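You operate a simulated robot arm through the tools that you are given. There is no shell and no other tool.

You run a simulated robot arm. Do the job below in one go: nothing can be reset, and whatever is moved stays where it is left.

TASK
Take the sample bottle that says "62" from the desk right of the keyboard and leave it on the top shelf of the steel shelf. Then open the fridge door, fetch the black chock and set it on the bottom shelf of the fridge and shut the door again. Then open the right grey door, put the glass bulb from the bench in front of the bath on the right shelf under the fume cupboard, then shut the door. Then press the bath pulse button to switch it on. Then put the sponge on the paper stack on the table top. Keep to this order. Set down upright: sample bottle, glass bulb.

The check looks at the end state, three seconds after you hand in, the way a careful person would. Anything else that was tipped, shoved, dropped, spilled or broken makes it a failure.

THE ROBOT
A 6-joint arm with a two-finger gripper on a trunk, on a base that drives. Base frame: it is fixed to the floor where the robot stands at the start and does not move with it; the origin is under the middle of the robot, x ahead of it, y to its left, z up; the surface under the hand at the start is at about z = 880. Lengths are in mm, angles in degrees, forces in N, time in s.
Its first joint turns from -166.0 to 166.0 degrees. Places, roughly: bath pulse button [-400, -2100, 900]; black chock (5x8x5 cm) [700, -1100, 900]; bottom shelf of the fridge [-2500, -2200, 400]; fridge door [-2500, -1800, 800]; glass bulb [-500, -2000, 1000]; paper stack (21x15x2 cm) [-1900, -200, 900]; right grey door [-3400, -700, 500]; right shelf under the fume cupboard [-3800, -700, 500]; sample bottle [750, 0, 1000]; sponge (10x7x4 cm) [-1200, -2300, 900]; top shelf of the steel shelf [-3900, 500, 600]. Payload 2.45 kg.
Tool frame: the origin (TCP) lies between the finger pads and is the grasp point; the fingertips stand 20 mm ahead of it; z points along the fingers, y is the line along which they close. Largest opening 140 mm; the body of the gripper starts 168 mm behind the TCP.
Orientation is that of the tool frame in the base frame, as a unit quaternion [x, y, z, w]. With the fingers straight down and closing along the base's y, the tool's x points along the base's -x, its y along +y and its z along -z.

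THE INTERFACE
- The arm moves only by the tool servo_tool. Its argument "deltas" is a list of rows, each an object (a shift or turn left out is 0, a gripper value left out holds the last) with "linear": the shift along the base's x, y, z in mm, a list of three; "turn": the turn, a rotation vector about the base's x, y, z in degrees, a list of three; "fingers": the opening in per cent of the stroke, from 0 (shut) to 100 (fully open). In form: [{"linear": [tx, ty, tz], "turn": [rx, ry, rz], "fingers": fingers}, ...]. A call has 1 to 20 rows; each row shifts and turns the commanded pose from where the row before left it. Rows are played at 5 a second. More than 50 mm and 8.6 degrees between two rows, or a gripper value outside its range, and nothing of the call is played. A pose out of reach is approached as far as the arm can. The call stops where the force on the tool passes 40 N (or 10 N more than at its start, if that is more) or the arm is blocked; 0.2 s more then pass. The fingers move at their own pace (about 45 mm/s each) and stop on an object; they squeeze with about 45 N. The grip force told is the motor's: it shows also when the fingers shut on nothing. Time passes only in rows, and 0.2 s behind the last, so rows that do not move let the fingers close. It gives the time, the measured TCP pose, the force on the tool (base axes), the opening and the grip force at its end, in the units of the frame above (readings bear some noise), with the torque about the TCP (base axes, N m) and any sound that the robot's microphone picked up, and new pictures: "pictures" is both (left out), scene, wrist or none.
- Cameras (640 x 400 px; columns grow to the right, rows downward): "scene" is now at [-109.2, 129.4, 1163.8]; the picture's right is [-0.49, -0.87, 0.00], its down [-0.10, 0.06, -0.99] and it looks along [0.87, -0.49, -0.12] (base axes); focal length 272 px, centre (320, 200). "wrist" rides on the gripper at [78, 11, -209] in the tool frame; the picture's right is [-0.14, 0.99, 0.00], its down [-0.92, -0.13, -0.37] and it looks along [-0.37, -0.05, 0.93] (tool axes); focal length 280 px, centre (320, 200). There is no depth. A picture from a camera that has moved, and an enlarged one, comes with that camera's place and axes in the base frame and with its lens.
- base_move(legs): drives the robot by 1 to 6 legs, each [ahead, left, turn to the left] in mm, mm and degrees, along the robot's own axes; the way and the turn of a leg run together, so that a leg with both is an arc; at most 1500 mm and 180 degrees a leg. The arm and the cameras ride along, it lands a little off, and it stops where it bumps. It gives what a move gives, and a new picture of the scene camera.
- pan_tilt(pan, tilt): turns the head with the scene camera to pan (to the left, within 143 degrees either way) and tilt (down, from -29 to 69), counted from straight ahead of the robot. It gives what a move gives, and a new picture of the scene camera.
- close_up(camera, box): a new picture of the part [left, top, right, bottom] of that camera's present view, enlarged. No time passes.
- job_done(): hands the job in; it is judged then, once.

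Nothing tells you exact positions but the pictures and the camera data. Unless the task says otherwise, let go and move clear before handing in.

The tools are called as a command line: name --argument value ..., lists and objects as JSON in quotes. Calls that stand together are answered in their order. servo_tool: Moves the arm, as the interface text tells. Its arguments: {"type":"object","properties":{"deltas":{"type":"array","items":{"type":"object","properties":{"linear":{"type":"array","items":{"type":"number"}},"turn":{"type":"array","items":{"type":"number"}},"fingers":{"type":"number"}}}},"pictures":{"type":"string","enum":["both","scene","wrist","none"]}},"required":["deltas"]} The other tools are called the same way: base_move (legs) drives the base; pan_tilt (pan, tilt) turns the head that bears the scene camera; close_up (camera, box) takes an enlarged picture of a part of a camera's view; job_done () hands the job in.

At the start:

```text
t: 0.0
tool_pos: [663.2, -209.2, 1200.4]
tool_rot: [0.0, 1.0, 0.0, 0.001]
wrist_force: [0.8, -1.3, -0.3]
wrist_torque: [0.03, 0.01, 0.0]
width: 140.0
gripper_force: 0.2
robot x, y, heading: [1.1, 1.8, 0.0]
head pan, tilt: [-29.4, 6.6]
```

scene: 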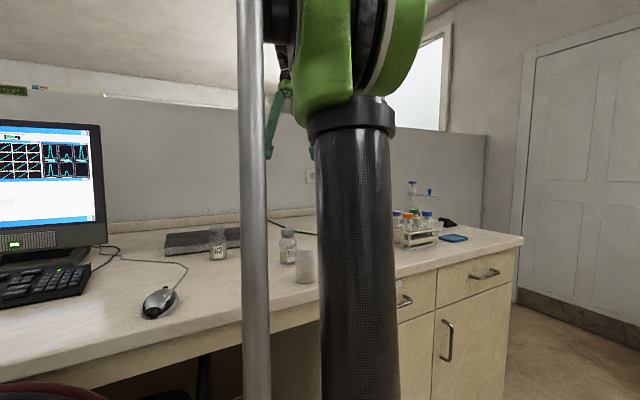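
wrist: 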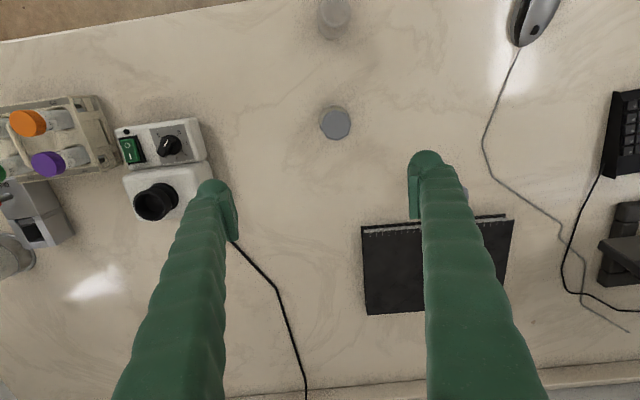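

I see the desk with a keyboard and mouse, two labelled bottles and a tube rack. I'll enlarge the pictures to read the labels before moving.

close_up --camera "scene" --box '[180, 210, 340, 310]'

close_up --camera "wrist" --box '[240, 0, 560, 200]'

close_up --camera "scene" --box '[380, 170, 540, 270]'

```text
4.00 times, centred on (260, 260) of scene
camera zoom: at [-109.2, 129.4, 1163.8], right [-0.49, -0.87, 0.0], down [-0.1, 0.06, -0.99], along [0.87, -0.49, -0.12], focal length 1089 px, centre (560, -40)
```

zoom: 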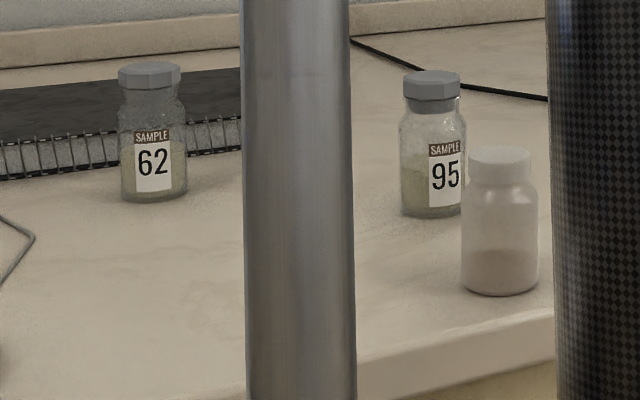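

```text
2.00 times, centred on (400, 100) of wrist
camera zoom: at [586.4, -197.2, 1408.6], right [0.14, 0.99, 0.0], down [0.92, -0.13, 0.37], along [0.37, -0.05, -0.93], focal length 561 px, centre (160, 400)
```

zoom: 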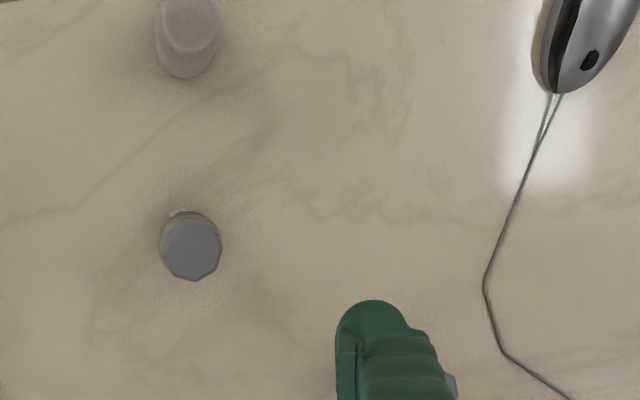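

```text
4.00 times, centred on (460, 220) of scene
camera zoom: at [-109.2, 129.4, 1163.8], right [-0.49, -0.87, 0.0], down [-0.1, 0.06, -0.99], along [0.87, -0.49, -0.12], focal length 1089 px, centre (-240, 120)
```

zoom: 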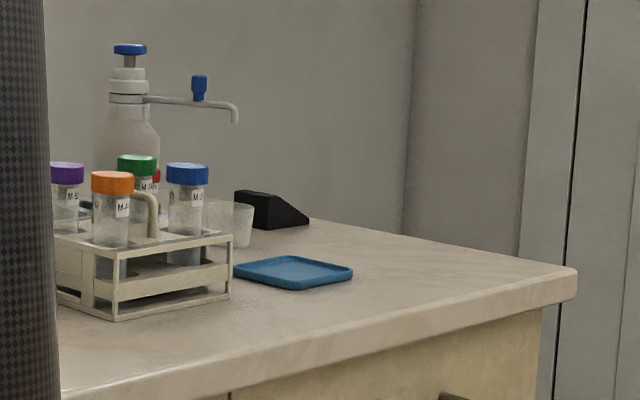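

Bottle "62" is the left of the two, at about (780, 0), standing just in front of the dark notebook. I'll bring the open gripper above it and look with the wrist camera.

servo_tool --deltas '[{"linear": [20, 42, 0]}, {"linear": [20, 42, 0]}, {"linear": [20, 42, 0]}, {"linear": [20, 42, 0]}, {"linear": [20, 42, 0]}, {"linear": [0, 0, 0]}]' --pictures "both"

```text
t: 1.4
tool_pos: [764.2, 0.1, 1202.4]
tool_rot: [0.0, 1.0, 0.0, 0.0]
wrist_force: [0.4, 0.0, -0.5]
wrist_torque: [0.0, -0.02, 0.01]
width: 140.1
gripper_force: 0.0
robot x, y, heading: [1.5, -3.1, -0.0]
head pan, tilt: [-29.4, 6.6]
camera scene: at [-109.2, 129.4, 1163.8], right [-0.49, -0.87, 0.0], down [-0.1, 0.06, -0.99], along [0.87, -0.49, -0.12], focal length 272 px, centre (320, 200)
camera wrist: at [686.5, 12.4, 1410.3], right [0.14, 0.99, 0.0], down [0.92, -0.13, 0.37], along [0.37, -0.05, -0.93], focal length 280 px, centre (320, 200)
```

scene: 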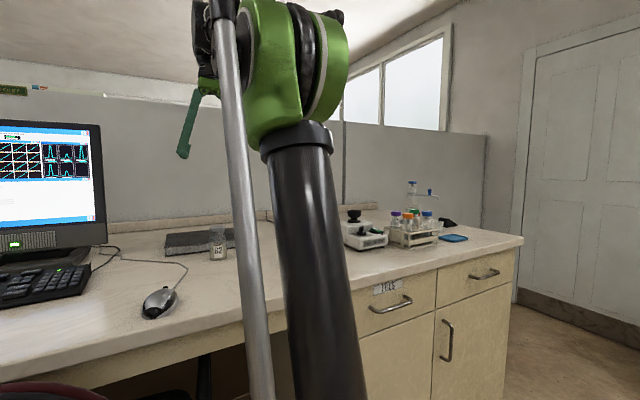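
wrist: 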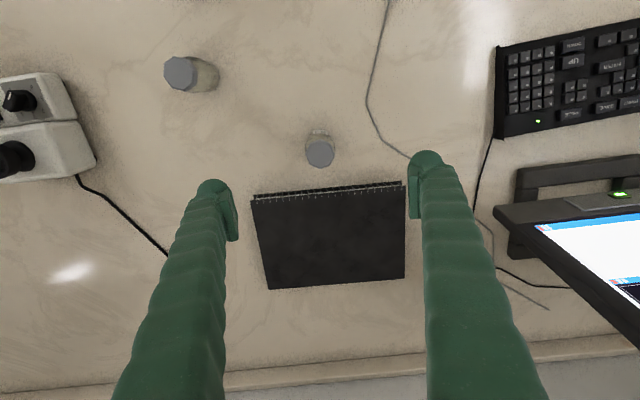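

The cap sits at about (778, 1), centred between the fingers, with clear desk on both sides. I'll descend to the body of the bottle and close.

servo_tool --deltas '[{"linear": [14, 1, -45]}, {"linear": [0, 0, -48]}, {"linear": [0, 0, -48]}, {"linear": [0, 0, -48]}, {"linear": [0, 0, -48], "fingers": 70}, {"linear": [0, 0, -38]}, {"linear": [0, 0, 0]}]' --pictures "both"

```text
t: 3.0
tool_pos: [778.5, 1.3, 925.7]
tool_rot: [0.0, 1.0, -0.001, 0.0]
wrist_force: [-1.7, 0.1, 0.0]
wrist_torque: [0.02, 0.02, 0.04]
width: 97.8
gripper_force: 0.1
robot x, y, heading: [0.2, 2.3, 0.2]
head pan, tilt: [-29.4, 6.6]
camera scene: at [-109.2, 129.4, 1163.8], right [-0.49, -0.87, 0.0], down [-0.1, 0.06, -0.99], along [0.87, -0.49, -0.12], focal length 272 px, centre (320, 200)
camera wrist: at [700.9, 13.5, 1135.3], right [0.14, 0.99, 0.0], down [0.92, -0.13, 0.37], along [0.37, -0.05, -0.93], focal length 280 px, centre (320, 200)
```

scene: 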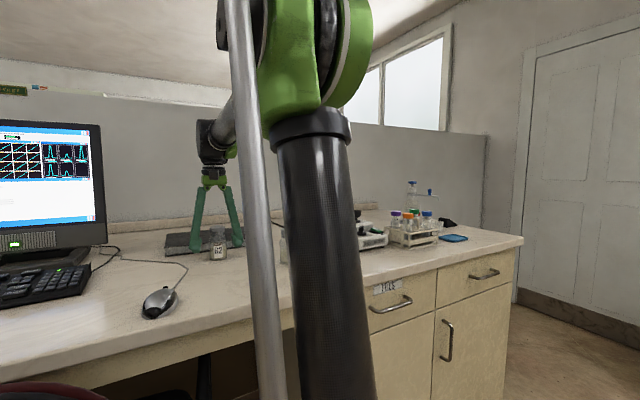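
wrist: 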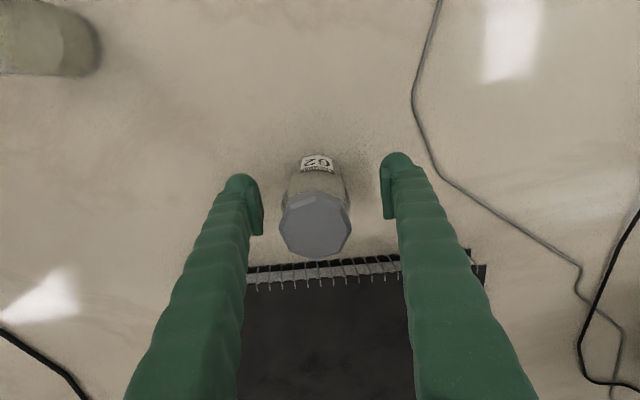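

The bottle stands centred between the pads at mid-body height. I'll close on it.

servo_tool --deltas '[{"linear": [2, 0, 0], "fingers": 20}, {}, {}, {}, {}, {}]' --pictures "both"

```text
t: 4.4
tool_pos: [780.4, 2.1, 924.6]
tool_rot: [0.001, 1.0, 0.001, 0.0]
wrist_force: [-0.2, 0.8, 0.2]
wrist_torque: [-0.02, 0.02, -0.02]
width: 50.1
gripper_force: 44.9
robot x, y, heading: [0.6, -1.5, -0.1]
head pan, tilt: [-29.4, 6.6]
camera scene: at [-109.1, 129.5, 1163.8], right [-0.49, -0.87, 0.0], down [-0.1, 0.06, -0.99], along [0.87, -0.49, -0.12], focal length 272 px, centre (320, 200)
camera wrist: at [702.9, 13.8, 1134.8], right [0.14, 0.99, 0.0], down [0.92, -0.13, 0.37], along [0.37, -0.05, -0.93], focal length 280 px, centre (320, 200)
```

scene: 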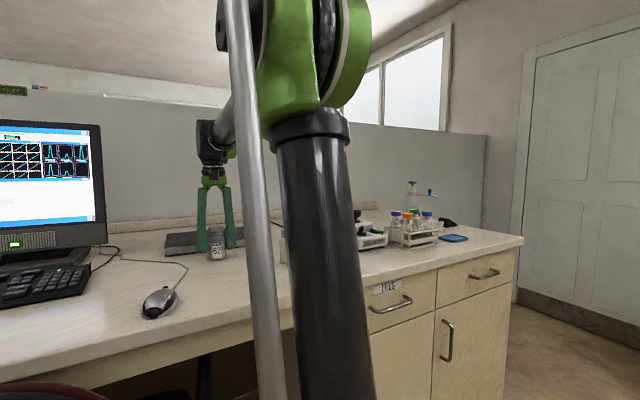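
wrist: 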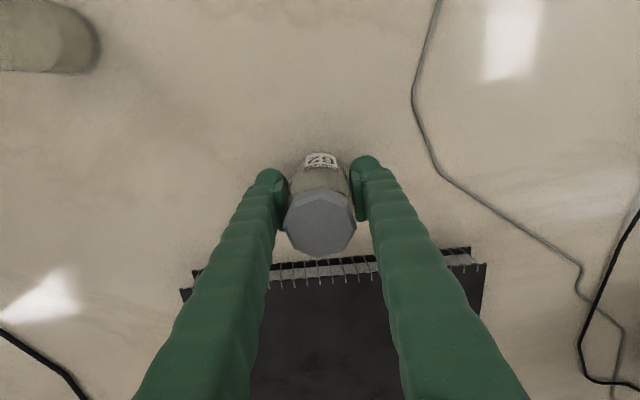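

Gripped at 50 mm width with 45 N. I'll lift it well clear and draw it in toward the robot for driving.

servo_tool --deltas '[{"linear": [0, 0, 20]}, {"linear": [0, 0, 45]}, {"linear": [0, 0, 48]}, {"linear": [0, 0, 48]}, {"linear": [0, 0, 48]}, {"linear": [-48, 0, 0]}, {"linear": [-48, 0, 0]}, {"linear": [-48, 0, 0]}, {"linear": [-48, 0, 0]}, {"linear": [-48, 0, 0]}, {"linear": [-48, 0, 0]}, {}]' --pictures "both"

```text
t: 7.0
tool_pos: [488.9, 1.4, 1135.4]
tool_rot: [0.0, 1.0, 0.001, -0.001]
wrist_force: [1.0, 0.4, -2.4]
wrist_torque: [0.01, -0.03, -0.02]
width: 50.3
gripper_force: 44.5
robot x, y, heading: [0.8, -0.2, 0.5]
head pan, tilt: [-29.4, 6.6]
camera scene: at [-109.2, 129.5, 1163.8], right [-0.49, -0.87, 0.0], down [-0.1, 0.06, -0.99], along [0.87, -0.49, -0.12], focal length 272 px, centre (320, 200)
camera wrist: at [412.0, 13.3, 1343.0], right [0.14, 0.99, 0.0], down [0.92, -0.13, 0.37], along [0.37, -0.05, -0.93], focal length 280 px, centre (320, 200)
```

scene: 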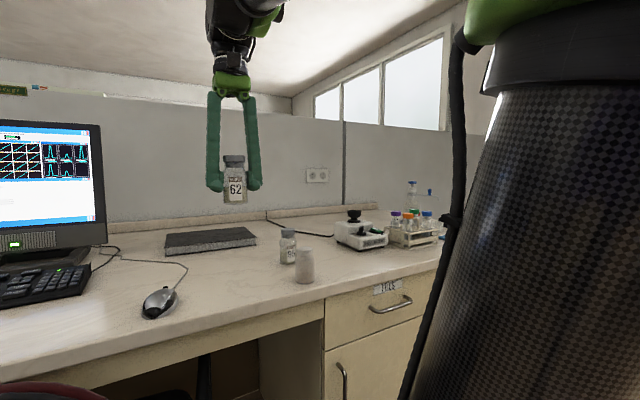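
wrist: 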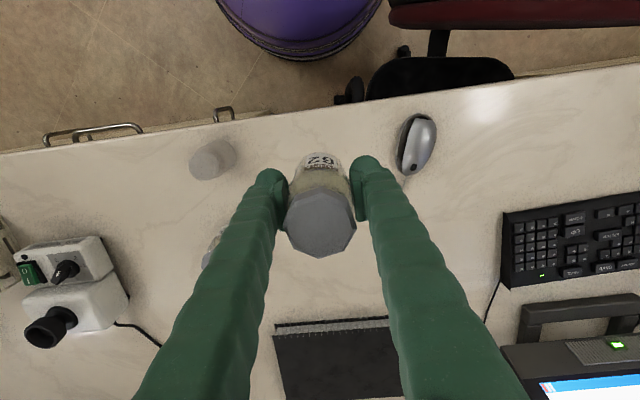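

The bottle is held clear and upright. Now I'll look around the room to map the drive to the steel shelf.

pan_tilt --pan 70 --tilt 20

pan_tilt --pan 140 --tilt 20

pan_tilt --pan -140 --tilt 20

pan_tilt --pan -80 --tilt 20

```text
t: 8.8
tool_pos: [489.8, 1.7, 1133.8]
tool_rot: [0.0, 1.0, 0.0, 0.0]
wrist_force: [-0.5, 0.6, -1.4]
wrist_torque: [0.0, -0.01, 0.0]
width: 50.1
gripper_force: 45.2
robot x, y, heading: [-3.0, 0.8, 0.2]
head pan, tilt: [70.0, 20.0]
camera scene: at [-157.8, 262.2, 1142.0], right [0.94, -0.34, 0.0], down [-0.12, -0.32, -0.94], along [0.32, 0.88, -0.34], focal length 272 px, centre (320, 200)
```

scene: 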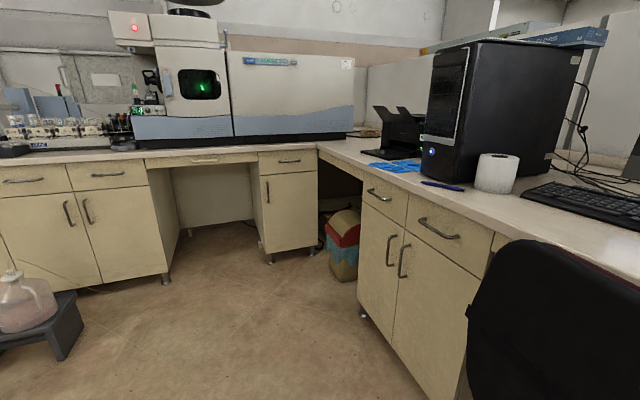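

```text
t: 10.2
tool_pos: [488.6, 2.6, 1134.2]
tool_rot: [0.0, 1.0, 0.0, 0.0]
wrist_force: [0.5, 0.4, -0.1]
wrist_torque: [0.03, 0.01, -0.01]
width: 49.6
gripper_force: 45.6
robot x, y, heading: [2.2, -0.6, 0.0]
head pan, tilt: [140.0, 20.0]
camera scene: at [-261.0, 234.6, 1142.0], right [0.64, 0.77, 0.0], down [0.26, -0.22, -0.94], along [-0.72, 0.6, -0.34], focal length 272 px, centre (320, 200)
```

scene: 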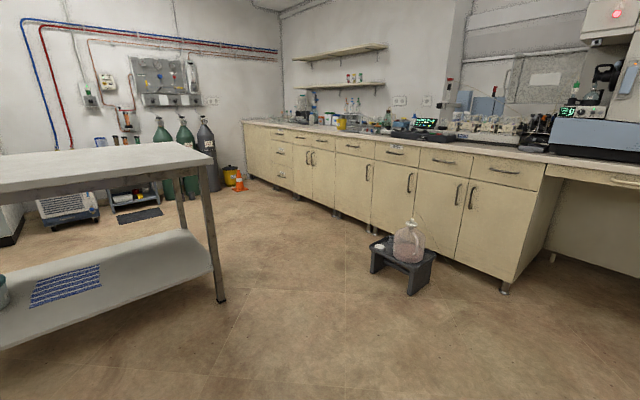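

```text
t: 14.0
tool_pos: [490.4, 1.4, 1133.6]
tool_rot: [0.0, 1.0, 0.001, 0.0]
wrist_force: [-0.2, -0.7, -0.8]
wrist_torque: [0.03, 0.01, 0.01]
width: 49.9
gripper_force: 45.1
robot x, y, heading: [4.6, 1.6, -0.1]
head pan, tilt: [-140.0, 20.0]
camera scene: at [-261.0, 114.9, 1142.0], right [-0.64, 0.77, 0.0], down [0.26, 0.22, -0.94], along [-0.72, -0.6, -0.34], focal length 272 px, centre (320, 200)
```

scene: 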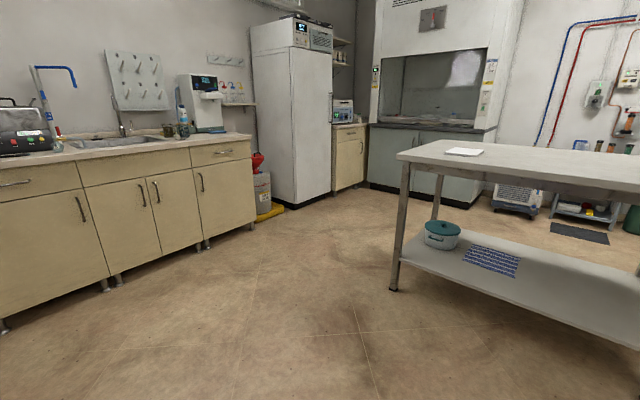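

```text
t: 15.3
tool_pos: [489.6, 1.6, 1133.9]
tool_rot: [0.0, 1.0, 0.0, 0.0]
wrist_force: [0.0, 0.2, -0.5]
wrist_torque: [-0.01, -0.02, 0.03]
width: 49.3
gripper_force: 45.1
robot x, y, heading: [1.1, 0.4, 0.2]
head pan, tilt: [-80.0, 20.0]
camera scene: at [-173.6, 83.0, 1142.0], right [-0.98, -0.17, 0.0], down [-0.06, 0.34, -0.94], along [0.16, -0.93, -0.34], focal length 272 px, centre (320, 200)
```

scene: 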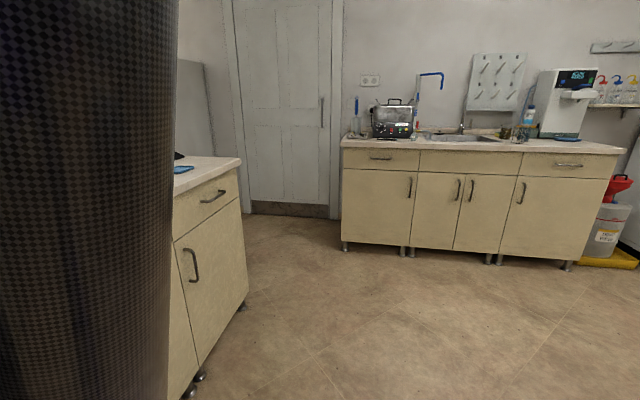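

Behind me stands a steel work table, and beyond it the fume cupboard and a low rack by the gas bottles. I'll enlarge the two rear views to measure the table and the rack.

pan_tilt --pan 143 --tilt 12

close_up --camera "scene" --box '[0, 60, 280, 235]'

pan_tilt --pan -143 --tilt 12

close_up --camera "scene" --box '[400, 120, 640, 270]'

close_up --camera "scene" --box '[200, 20, 440, 170]'

```text
t: 18.5
tool_pos: [489.8, 2.1, 1133.9]
tool_rot: [0.0, 1.0, 0.0, 0.0]
wrist_force: [0.2, -0.1, -1.6]
wrist_torque: [-0.03, -0.03, 0.01]
width: 49.5
gripper_force: 45.3
robot x, y, heading: [-1.9, -2.4, 0.3]
head pan, tilt: [143.0, 12.0]
camera scene: at [-264.1, 230.9, 1155.0], right [0.6, 0.8, 0.0], down [0.17, -0.13, -0.98], along [-0.78, 0.59, -0.21], focal length 272 px, centre (320, 200)
```

scene: 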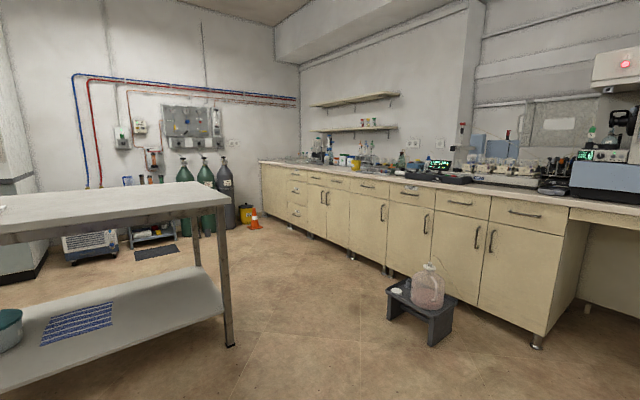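

```text
2.29 times, centred on (140, 148) of scene
camera zoom: at [-264.1, 230.9, 1155.0], right [0.6, 0.8, 0.0], down [0.17, -0.13, -0.98], along [-0.78, 0.59, -0.21], focal length 622 px, centre (731, 320)
```

zoom: 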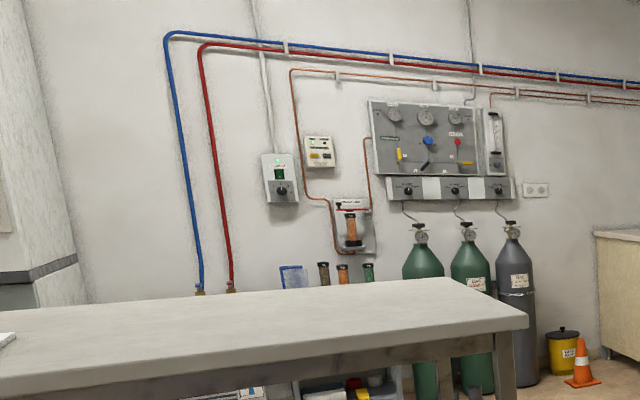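

```text
t: 22.4
tool_pos: [489.5, 1.8, 1134.4]
tool_rot: [0.0, 1.0, 0.0, 0.0]
wrist_force: [0.7, 0.6, -0.1]
wrist_torque: [0.0, -0.02, 0.0]
width: 49.2
gripper_force: 45.4
robot x, y, heading: [5.9, -1.8, -0.0]
head pan, tilt: [-143.0, 12.0]
camera scene: at [-264.1, 118.6, 1155.0], right [-0.6, 0.8, 0.0], down [0.17, 0.13, -0.98], along [-0.78, -0.59, -0.21], focal length 272 px, centre (320, 200)
```

scene: 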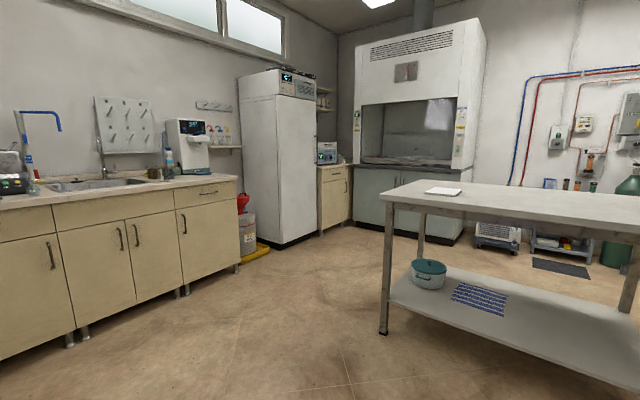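

```text
2.67 times, centred on (520, 195) of scene
camera zoom: at [-264.1, 118.6, 1155.0], right [-0.6, 0.8, 0.0], down [0.17, 0.13, -0.98], along [-0.78, -0.59, -0.21], focal length 726 px, centre (-213, 213)
```

zoom: 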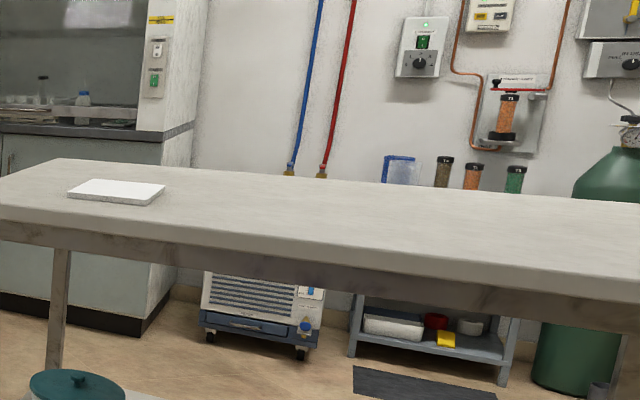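

```text
2.67 times, centred on (320, 95) of scene
camera zoom: at [-264.1, 118.6, 1155.0], right [-0.6, 0.8, 0.0], down [0.17, 0.13, -0.98], along [-0.78, -0.59, -0.21], focal length 726 px, centre (320, 480)
```

zoom: 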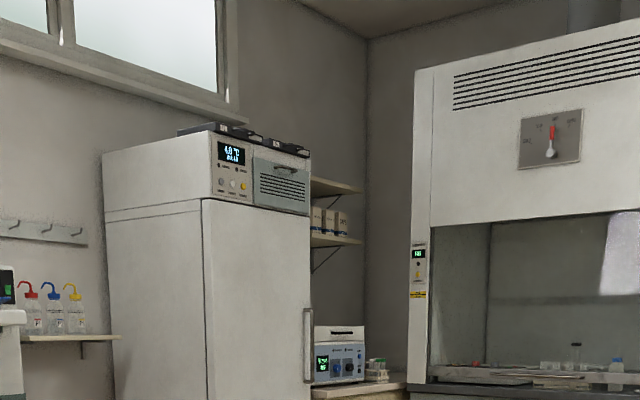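

I read the steel table as spanning about x −2160 to −1480 and y −430 to 640, so the southern corridor around y −1050 is the wide way round. I'll tuck the arm a little, back off the desk, turn around and drive west along that corridor.

servo_tool --deltas '[{"linear": [-45, 0, 0]}, {"linear": [-45, 0, 0]}, {}]' --pictures "none"

base_move --legs '[[-700, 0, 0], [0, -1050, 0]]'

```text
t: 23.2
tool_pos: [400.1, 3.6, 1136.2]
tool_rot: [0.0, 1.0, -0.001, 0.0]
wrist_force: [0.9, 0.7, -1.7]
wrist_torque: [-0.01, -0.01, 0.03]
width: 48.8
gripper_force: 44.5
robot x, y, heading: [0.5, 1.2, -0.1]
head pan, tilt: [-143.0, 12.0]
```

```text
t: 32.1
tool_pos: [-302.5, -1038.3, 1134.7]
tool_rot: [-0.005, 1.0, 0.0, 0.0]
wrist_force: [0.5, 0.2, -0.5]
wrist_torque: [0.0, 0.0, 0.0]
width: 47.9
gripper_force: 45.1
robot x, y, heading: [-704.0, -1046.3, 0.6]
head pan, tilt: [-143.0, 12.0]
camera scene: at [-968.1, -930.9, 1155.0], right [-0.61, 0.79, 0.0], down [0.16, 0.13, -0.98], along [-0.78, -0.6, -0.21], focal length 272 px, centre (320, 200)
```

scene: 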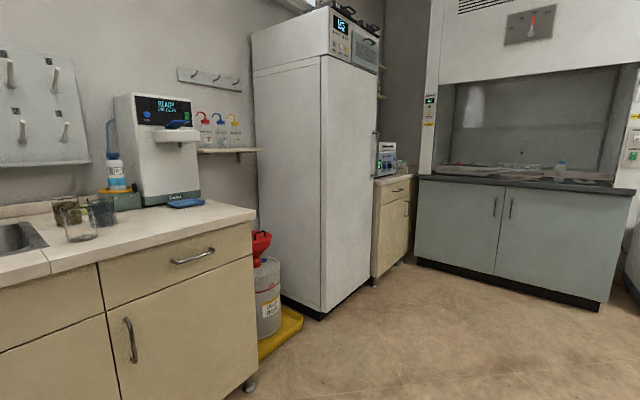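

The grip width has crept from 50 to 48 mm, so I'll check the bottle in the hand before going further.

servo_tool --deltas '[{}]' --pictures "wrist"

close_up --camera "wrist" --box '[220, 120, 420, 280]'

```text
t: 32.5
tool_pos: [-301.8, -1039.6, 1134.5]
tool_rot: [-0.006, 1.0, -0.001, 0.0]
wrist_force: [0.1, -0.7, -0.8]
wrist_torque: [-0.01, -0.03, -0.01]
width: 48.1
gripper_force: 44.9
robot x, y, heading: [-697.0, -1047.7, 0.7]
head pan, tilt: [-143.0, 12.0]
camera wrist: at [-380.2, -1028.1, 1344.4], right [0.13, 0.99, 0.0], down [0.92, -0.12, 0.37], along [0.37, -0.05, -0.93], focal length 280 px, centre (320, 200)
```

wrist: 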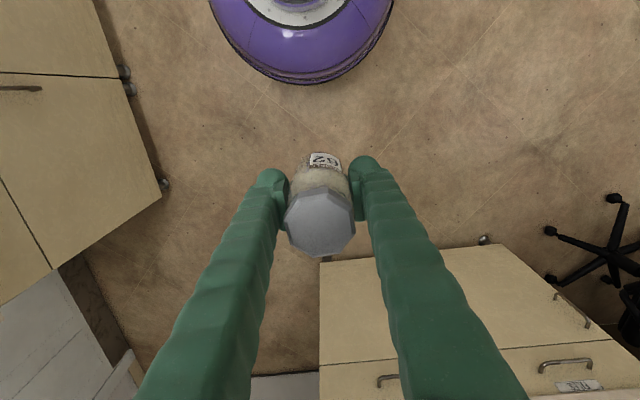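

```text
2.50 times, centred on (320, 200) of wrist
camera zoom: at [-380.2, -1028.1, 1344.4], right [0.13, 0.99, 0.0], down [0.92, -0.12, 0.37], along [0.37, -0.05, -0.93], focal length 701 px, centre (320, 200)
```

zoom: 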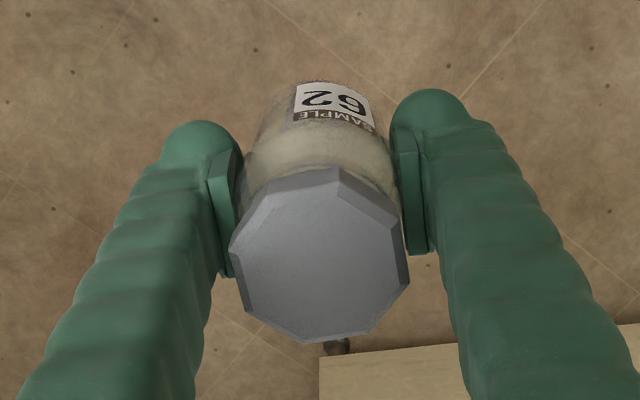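

The bottle is still upright at the same height, only twisted a few degrees about its axis. I'll turn to face west and drive down the corridor.

base_move --legs '[[0, 0, -90], [0, 0, -89]]'

pan_tilt --pan -20 --tilt 20

```text
t: 40.6
tool_pos: [-1102.7, -1056.3, 1135.7]
tool_rot: [1.0, 0.005, 0.0, -0.001]
wrist_force: [-0.3, 1.2, -1.2]
wrist_torque: [0.02, 0.01, -0.02]
width: 47.2
gripper_force: 45.1
robot x, y, heading: [-701.4, -1044.6, -179.5]
head pan, tilt: [-143.0, 12.0]
camera scene: at [-436.9, -1163.3, 1155.0], right [0.61, -0.79, 0.0], down [-0.16, -0.13, -0.98], along [0.77, 0.6, -0.21], focal length 272 px, centre (320, 200)
```

scene: 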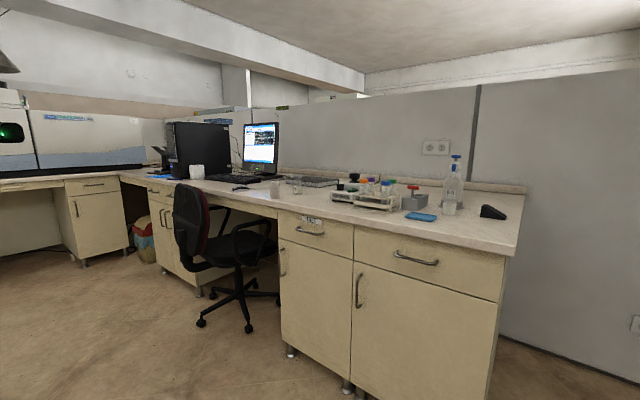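

```text
t: 42.6
tool_pos: [-1102.2, -1055.2, 1136.3]
tool_rot: [1.0, 0.005, -0.001, -0.001]
wrist_force: [0.0, -0.3, -0.6]
wrist_torque: [0.02, -0.01, -0.01]
width: 47.1
gripper_force: 45.1
robot x, y, heading: [-700.8, -1049.1, -179.5]
head pan, tilt: [-20.0, 20.0]
camera scene: at [-598.6, -1189.2, 1142.0], right [0.33, 0.94, 0.0], down [0.32, -0.11, -0.94], along [-0.89, 0.31, -0.34], focal length 272 px, centre (320, 200)
```

scene: 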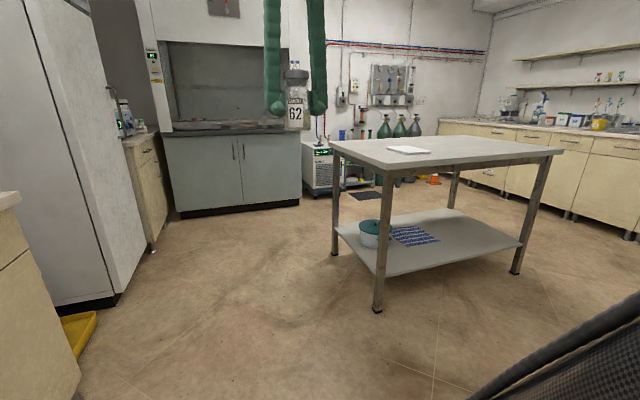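

close_up --camera "scene" --box '[240, 30, 350, 140]'

close_up --camera "scene" --box '[290, 80, 450, 220]'

```text
3.64 times, centred on (295, 85) of scene
camera zoom: at [-598.6, -1189.2, 1142.0], right [0.33, 0.94, 0.0], down [0.32, -0.11, -0.94], along [-0.89, 0.31, -0.34], focal length 990 px, centre (411, 618)
```

zoom: 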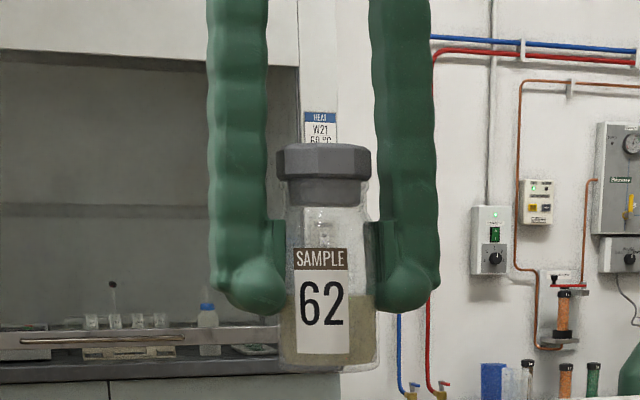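

```text
2.86 times, centred on (370, 150) of scene
camera zoom: at [-598.6, -1189.2, 1142.0], right [0.33, 0.94, 0.0], down [0.32, -0.11, -0.94], along [-0.89, 0.31, -0.34], focal length 778 px, centre (177, 343)
```

zoom: 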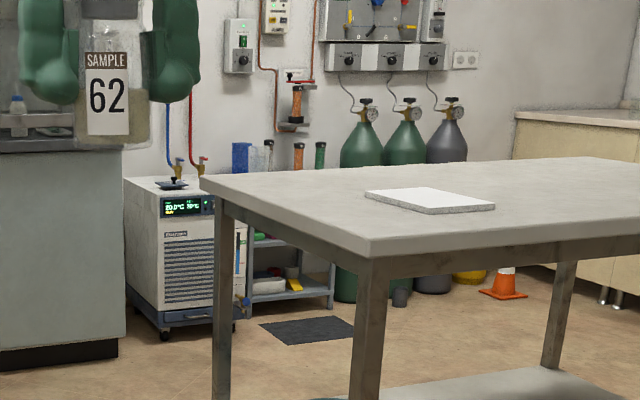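

The bottle hangs straight and the grip is sound. I'll drive west past the table and then sideways to stand in front of the steel shelf.

base_move --legs '[[1500, 0, -0.5], [500, 0, 0], [0, -1450, 0]]'

pan_tilt --pan 0 --tilt 25

```text
t: 59.5
tool_pos: [-3194.8, 307.9, 1135.7]
tool_rot: [1.0, 0.026, 0.0, 0.0]
wrist_force: [0.8, -0.6, -0.8]
wrist_torque: [-0.01, 0.0, 0.0]
width: 46.8
gripper_force: 44.9
robot x, y, heading: [-2795.8, 335.1, -177.2]
head pan, tilt: [-20.0, 20.0]
camera scene: at [-2686.0, 196.3, 1142.0], right [0.29, 0.96, 0.0], down [0.33, -0.1, -0.94], along [-0.9, 0.27, -0.34], focal length 272 px, centre (320, 200)
```

scene: 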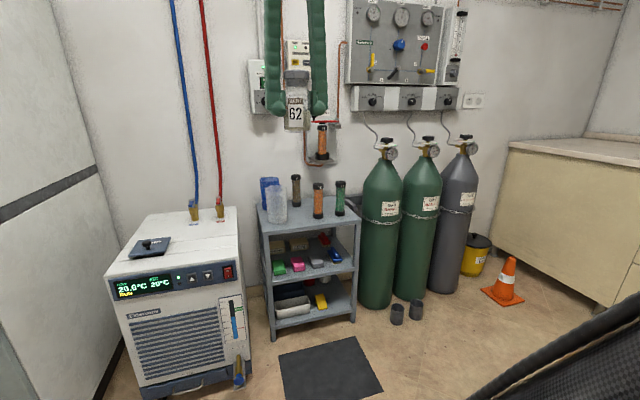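

```text
t: 60.3
tool_pos: [-3195.5, 309.9, 1135.6]
tool_rot: [1.0, 0.026, 0.0, -0.001]
wrist_force: [-0.7, -0.1, -0.6]
wrist_torque: [0.0, 0.0, -0.01]
width: 46.8
gripper_force: 44.9
robot x, y, heading: [-2795.4, 335.6, -176.8]
head pan, tilt: [0.0, 25.0]
camera scene: at [-2688.9, 164.3, 1133.9], right [-0.05, 1.0, 0.0], down [0.42, 0.02, -0.91], along [-0.91, -0.05, -0.42], focal length 272 px, centre (320, 200)
```

scene: 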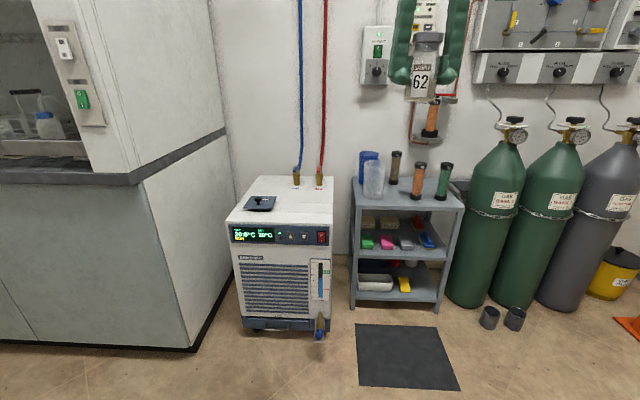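

The steel shelf is ahead, between the chiller and the gas cylinders, with a few vessels on its top board. I'll enlarge it to find a free spot and measure it.

close_up --camera "scene" --box '[330, 130, 490, 230]'

close_up --camera "scene" --box '[340, 300, 500, 400]'

```text
4.00 times, centred on (410, 180) of scene
camera zoom: at [-2688.9, 164.3, 1133.9], right [-0.05, 1.0, 0.0], down [0.42, 0.02, -0.91], along [-0.91, -0.05, -0.42], focal length 1089 px, centre (-40, 280)
```

zoom: 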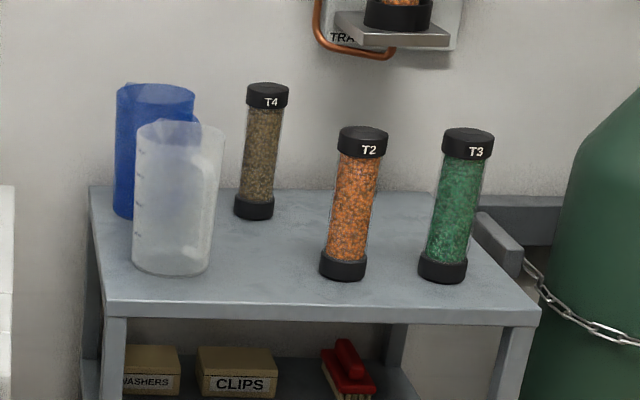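

```text
4.00 times, centred on (420, 350) of scene
camera zoom: at [-2688.9, 164.3, 1133.9], right [-0.05, 1.0, 0.0], down [0.42, 0.02, -0.91], along [-0.91, -0.05, -0.42], focal length 1089 px, centre (-80, -400)
```

zoom: 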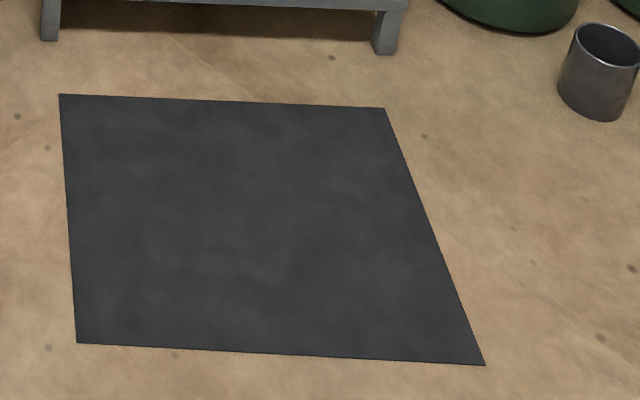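

close_up --camera "scene" --box '[420, 160, 484, 220]'

close_up --camera "scene" --box '[340, 150, 420, 220]'

```text
6.67 times, centred on (452, 190) of scene
camera zoom: at [-2688.9, 164.3, 1133.9], right [-0.05, 1.0, 0.0], down [0.42, 0.02, -0.91], along [-0.91, -0.05, -0.42], focal length 1815 px, centre (-560, 267)
```

zoom: 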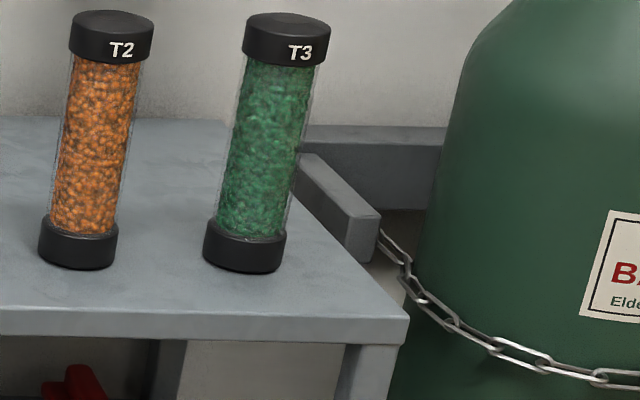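

```text
5.71 times, centred on (380, 185) of scene
camera zoom: at [-2688.9, 164.3, 1133.9], right [-0.05, 1.0, 0.0], down [0.42, 0.02, -0.91], along [-0.91, -0.05, -0.42], focal length 1556 px, centre (-23, 286)
```

zoom: 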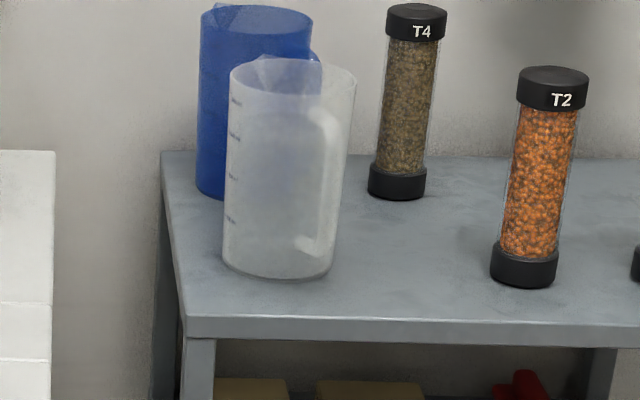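

The board's top is at about z 612, spanning x −3760 to −4180 and y 265 to 740. The free spot is in front, between the clear jug (y < 400) and tube T2 (y > 519), around (−3812, 460). I'll drive closer, stopping short of the floor mat whose edge is at x −3376.

base_move --legs '[[235, -135, -3]]'

servo_tool --deltas '[{}]' --pictures "wrist"

```text
t: 62.2
tool_pos: [-3432.0, 457.2, 1135.8]
tool_rot: [1.0, 0.001, 0.0, 0.0]
wrist_force: [-0.1, 0.1, -1.7]
wrist_torque: [0.05, 0.0, -0.01]
width: 47.3
gripper_force: 44.6
robot x, y, heading: [-3032.2, 462.5, -179.9]
head pan, tilt: [0.0, 25.0]
camera scene: at [-2934.4, 286.6, 1133.9], right [0.0, 1.0, 0.0], down [0.42, 0.0, -0.91], along [-0.91, 0.0, -0.42], focal length 272 px, centre (320, 200)
```

scene: 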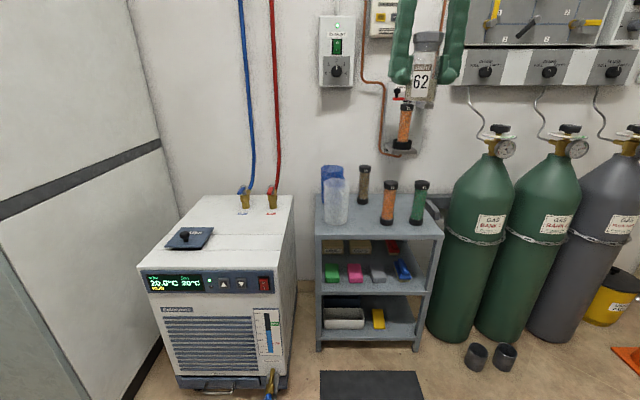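

```text
t: 62.6
tool_pos: [-3432.5, 458.6, 1135.9]
tool_rot: [1.0, 0.001, 0.0, 0.001]
wrist_force: [-0.3, -0.1, -1.1]
wrist_torque: [0.0, 0.0, 0.0]
width: 47.1
gripper_force: 45.7
robot x, y, heading: [-3031.2, 461.3, -179.9]
head pan, tilt: [0.0, 25.0]
camera wrist: at [-3353.3, 447.3, 1344.4], right [-0.14, -0.99, 0.0], down [-0.92, 0.13, 0.37], along [-0.37, 0.05, -0.93], focal length 280 px, centre (320, 200)
```

wrist: 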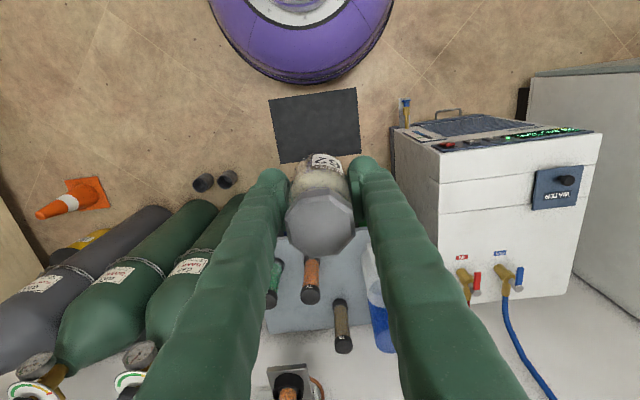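

close_up --camera "scene" --box '[300, 150, 460, 250]'

close_up --camera "wrist" --box '[240, 140, 440, 360]'

```text
4.00 times, centred on (380, 200) of scene
camera zoom: at [-2934.4, 286.6, 1133.9], right [0.0, 1.0, 0.0], down [0.42, 0.0, -0.91], along [-0.91, 0.0, -0.42], focal length 1089 px, centre (80, 200)
```

zoom: 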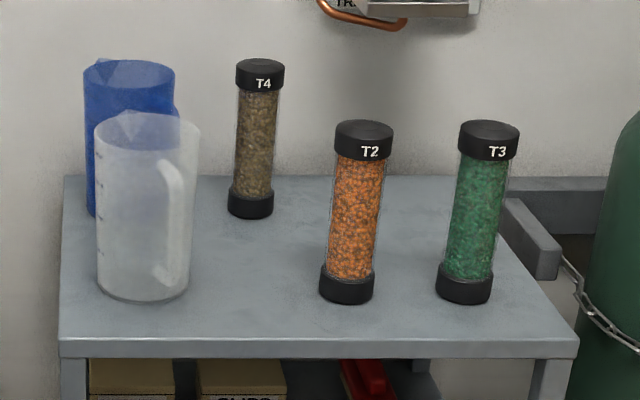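

```text
1.82 times, centred on (340, 250) of wrist
camera zoom: at [-3353.3, 447.3, 1344.4], right [-0.14, -0.99, 0.0], down [-0.92, 0.13, 0.37], along [-0.37, 0.05, -0.93], focal length 510 px, centre (284, 109)
```

zoom: 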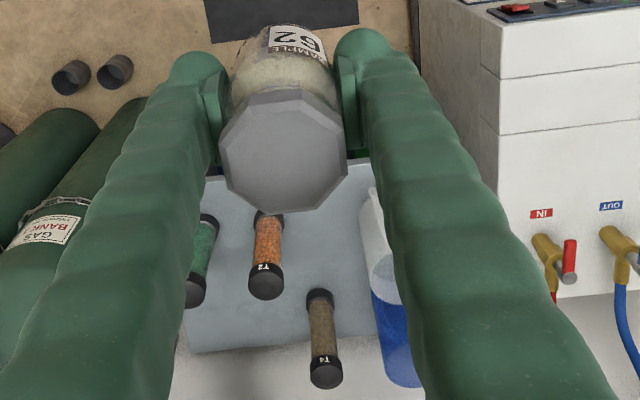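

The spot at (−3808, 459) is confirmed, with about 45 mm clear of T2 and the jug. I'll carry the bottle out over it and descend part-way, then check.

servo_tool --deltas '[{"linear": [-47, 0, 0]}, {"linear": [-47, 0, 0]}, {"linear": [-47, 0, 0]}, {"linear": [-47, 0, 0]}, {"linear": [-47, 0, 0]}, {"linear": [-47, 0, 0]}, {"linear": [-47, 0, 0]}, {"linear": [-47, 0, 0]}, {"linear": [0, 0, -47]}, {"linear": [0, 0, -47]}, {"linear": [0, 0, -47]}, {"linear": [0, 0, -47]}, {"linear": [0, 0, -47]}, {"linear": [0, 0, -47]}, {}]' --pictures "both"

```text
t: 65.8
tool_pos: [-3807.9, 459.0, 853.0]
tool_rot: [1.0, 0.001, 0.0, 0.0]
wrist_force: [1.0, 0.0, -1.3]
wrist_torque: [0.0, -0.04, -0.01]
width: 46.9
gripper_force: 44.7
robot x, y, heading: [-3034.8, 462.0, -179.9]
head pan, tilt: [0.0, 25.0]
camera scene: at [-2934.6, 286.6, 1133.9], right [0.0, 1.0, 0.0], down [0.42, 0.0, -0.91], along [-0.91, 0.0, -0.42], focal length 272 px, centre (320, 200)
camera wrist: at [-3728.3, 447.8, 1061.6], right [-0.14, -0.99, 0.0], down [-0.92, 0.13, 0.37], along [-0.37, 0.05, -0.93], focal length 280 px, centre (320, 200)
```

scene: 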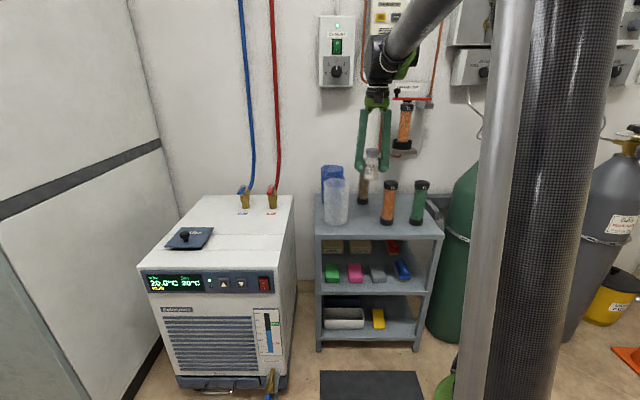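
wrist: 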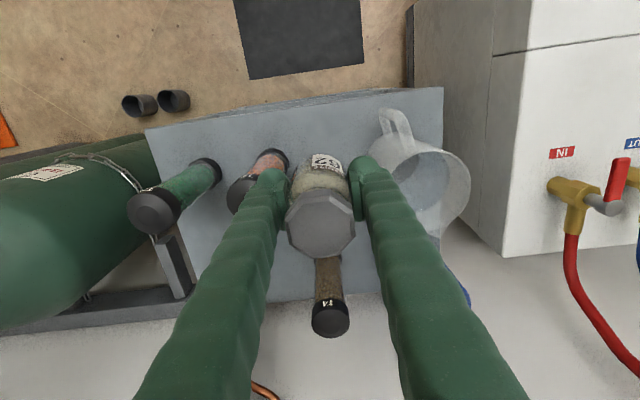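

The jug's handle points forward, so I'll shift the target slightly toward +y, to about (−3803, 470), and descend further to just above the board.

servo_tool --deltas '[{"linear": [5, 11, -20]}, {"linear": [0, 0, -40]}, {"linear": [0, 0, -40]}, {"linear": [0, 0, -40]}, {"linear": [0, 0, -35]}, {}]' --pictures "both"

close_up --camera "scene" --box '[310, 130, 450, 240]'

```text
t: 66.5
tool_pos: [-3802.1, 468.1, 798.4]
tool_rot: [1.0, 0.002, -0.001, -0.001]
wrist_force: [2.9, -2.5, 50.6]
wrist_torque: [2.43, 0.67, -0.15]
width: 46.9
gripper_force: 44.9
robot x, y, heading: [-3034.4, 464.0, -179.9]
head pan, tilt: [0.0, 25.0]
stopped in row 3: the force on the tool passed its limit at 130 N (the readings are from after the stop); the commanded pose is now the measured one
camera scene: at [-2932.9, 286.4, 1133.7], right [0.0, 1.0, 0.0], down [0.42, 0.0, -0.91], along [-0.91, 0.0, -0.42], focal length 272 px, centre (320, 200)
camera wrist: at [-3722.7, 458.1, 1006.8], right [-0.13, -0.99, 0.0], down [-0.92, 0.12, 0.37], along [-0.37, 0.05, -0.93], focal length 280 px, centre (320, 200)
```

scene: 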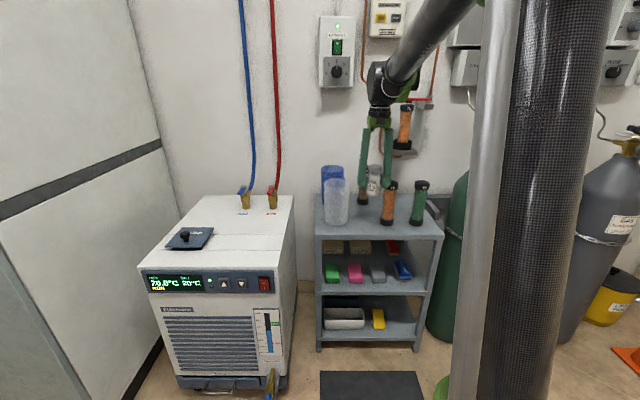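
wrist: 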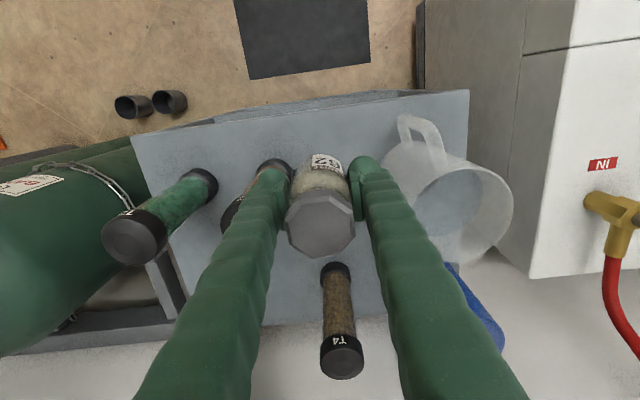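

```text
3.64 times, centred on (380, 185) of scene
camera zoom: at [-2932.9, 286.4, 1133.7], right [0.0, 1.0, 0.0], down [0.42, 0.0, -0.91], along [-0.91, 0.0, -0.42], focal length 990 px, centre (102, 254)
```

zoom: 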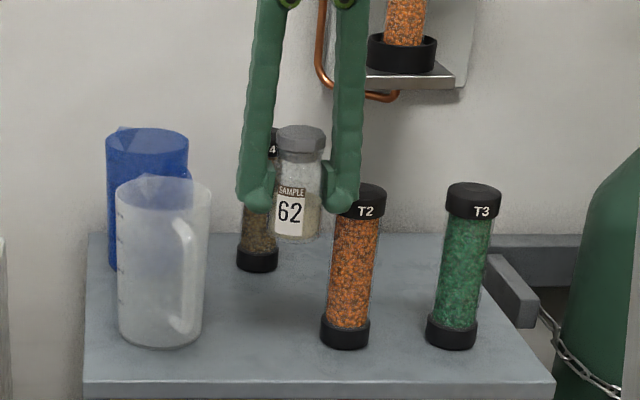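

My finger came down on the edge of T2's cap and the move stopped. I'll lift straight up right away and check that nothing shifted.

servo_tool --deltas '[{"linear": [0, 0, 20]}, {"linear": [0, 0, 40]}, {"linear": [0, 0, 0]}]' --pictures "both"

close_up --camera "scene" --box '[310, 130, 450, 240]'

close_up --camera "wrist" --box '[100, 80, 500, 380]'

```text
t: 67.3
tool_pos: [-3802.3, 467.9, 855.7]
tool_rot: [1.0, 0.001, 0.001, -0.002]
wrist_force: [-0.4, 0.4, -1.7]
wrist_torque: [0.01, -0.01, 0.01]
width: 47.1
gripper_force: 44.9
robot x, y, heading: [-3031.3, 459.9, -180.1]
head pan, tilt: [0.0, 25.0]
camera scene: at [-2934.7, 286.7, 1133.9], right [0.0, 1.0, 0.0], down [0.42, 0.0, -0.91], along [-0.91, 0.0, -0.42], focal length 272 px, centre (320, 200)
camera wrist: at [-3723.3, 458.0, 1062.3], right [-0.14, -0.99, 0.0], down [-0.92, 0.13, 0.37], along [-0.37, 0.05, -0.93], focal length 280 px, centre (320, 200)
```

scene: 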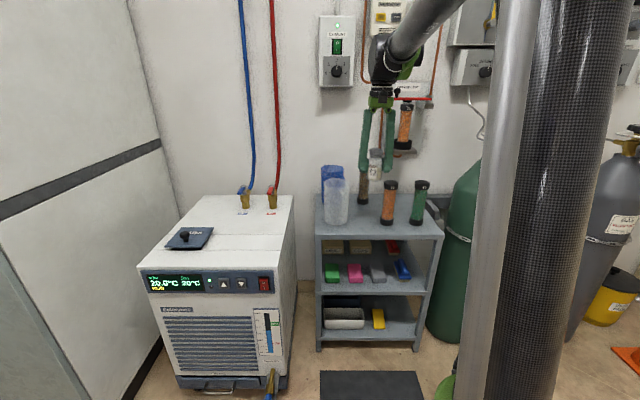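
wrist: 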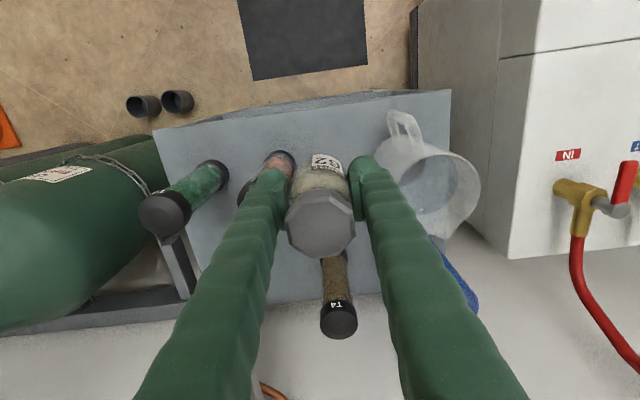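

```text
3.64 times, centred on (380, 185) of scene
camera zoom: at [-2934.7, 286.7, 1133.9], right [0.0, 1.0, 0.0], down [0.42, 0.0, -0.91], along [-0.91, 0.0, -0.42], focal length 990 px, centre (102, 254)
```

zoom: 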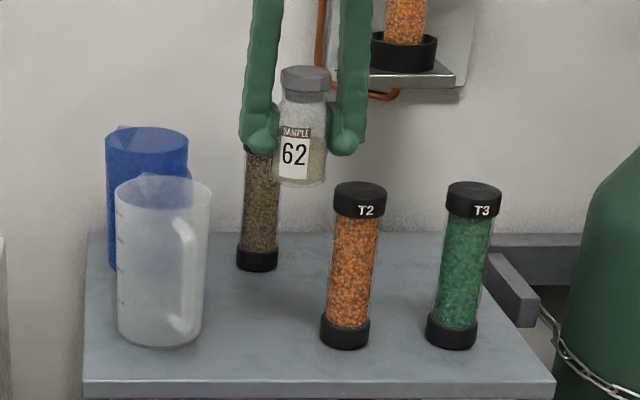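

```text
1.33 times, centred on (300, 230) of wrist
camera zoom: at [-3723.3, 458.0, 1062.3], right [-0.14, -0.99, 0.0], down [-0.92, 0.13, 0.37], along [-0.37, 0.05, -0.93], focal length 374 px, centre (347, 160)
```

zoom: 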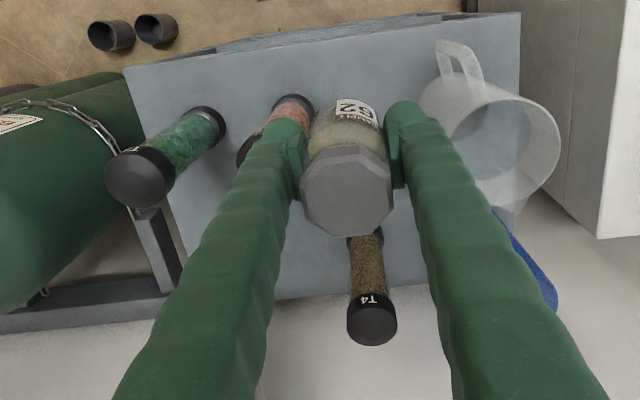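

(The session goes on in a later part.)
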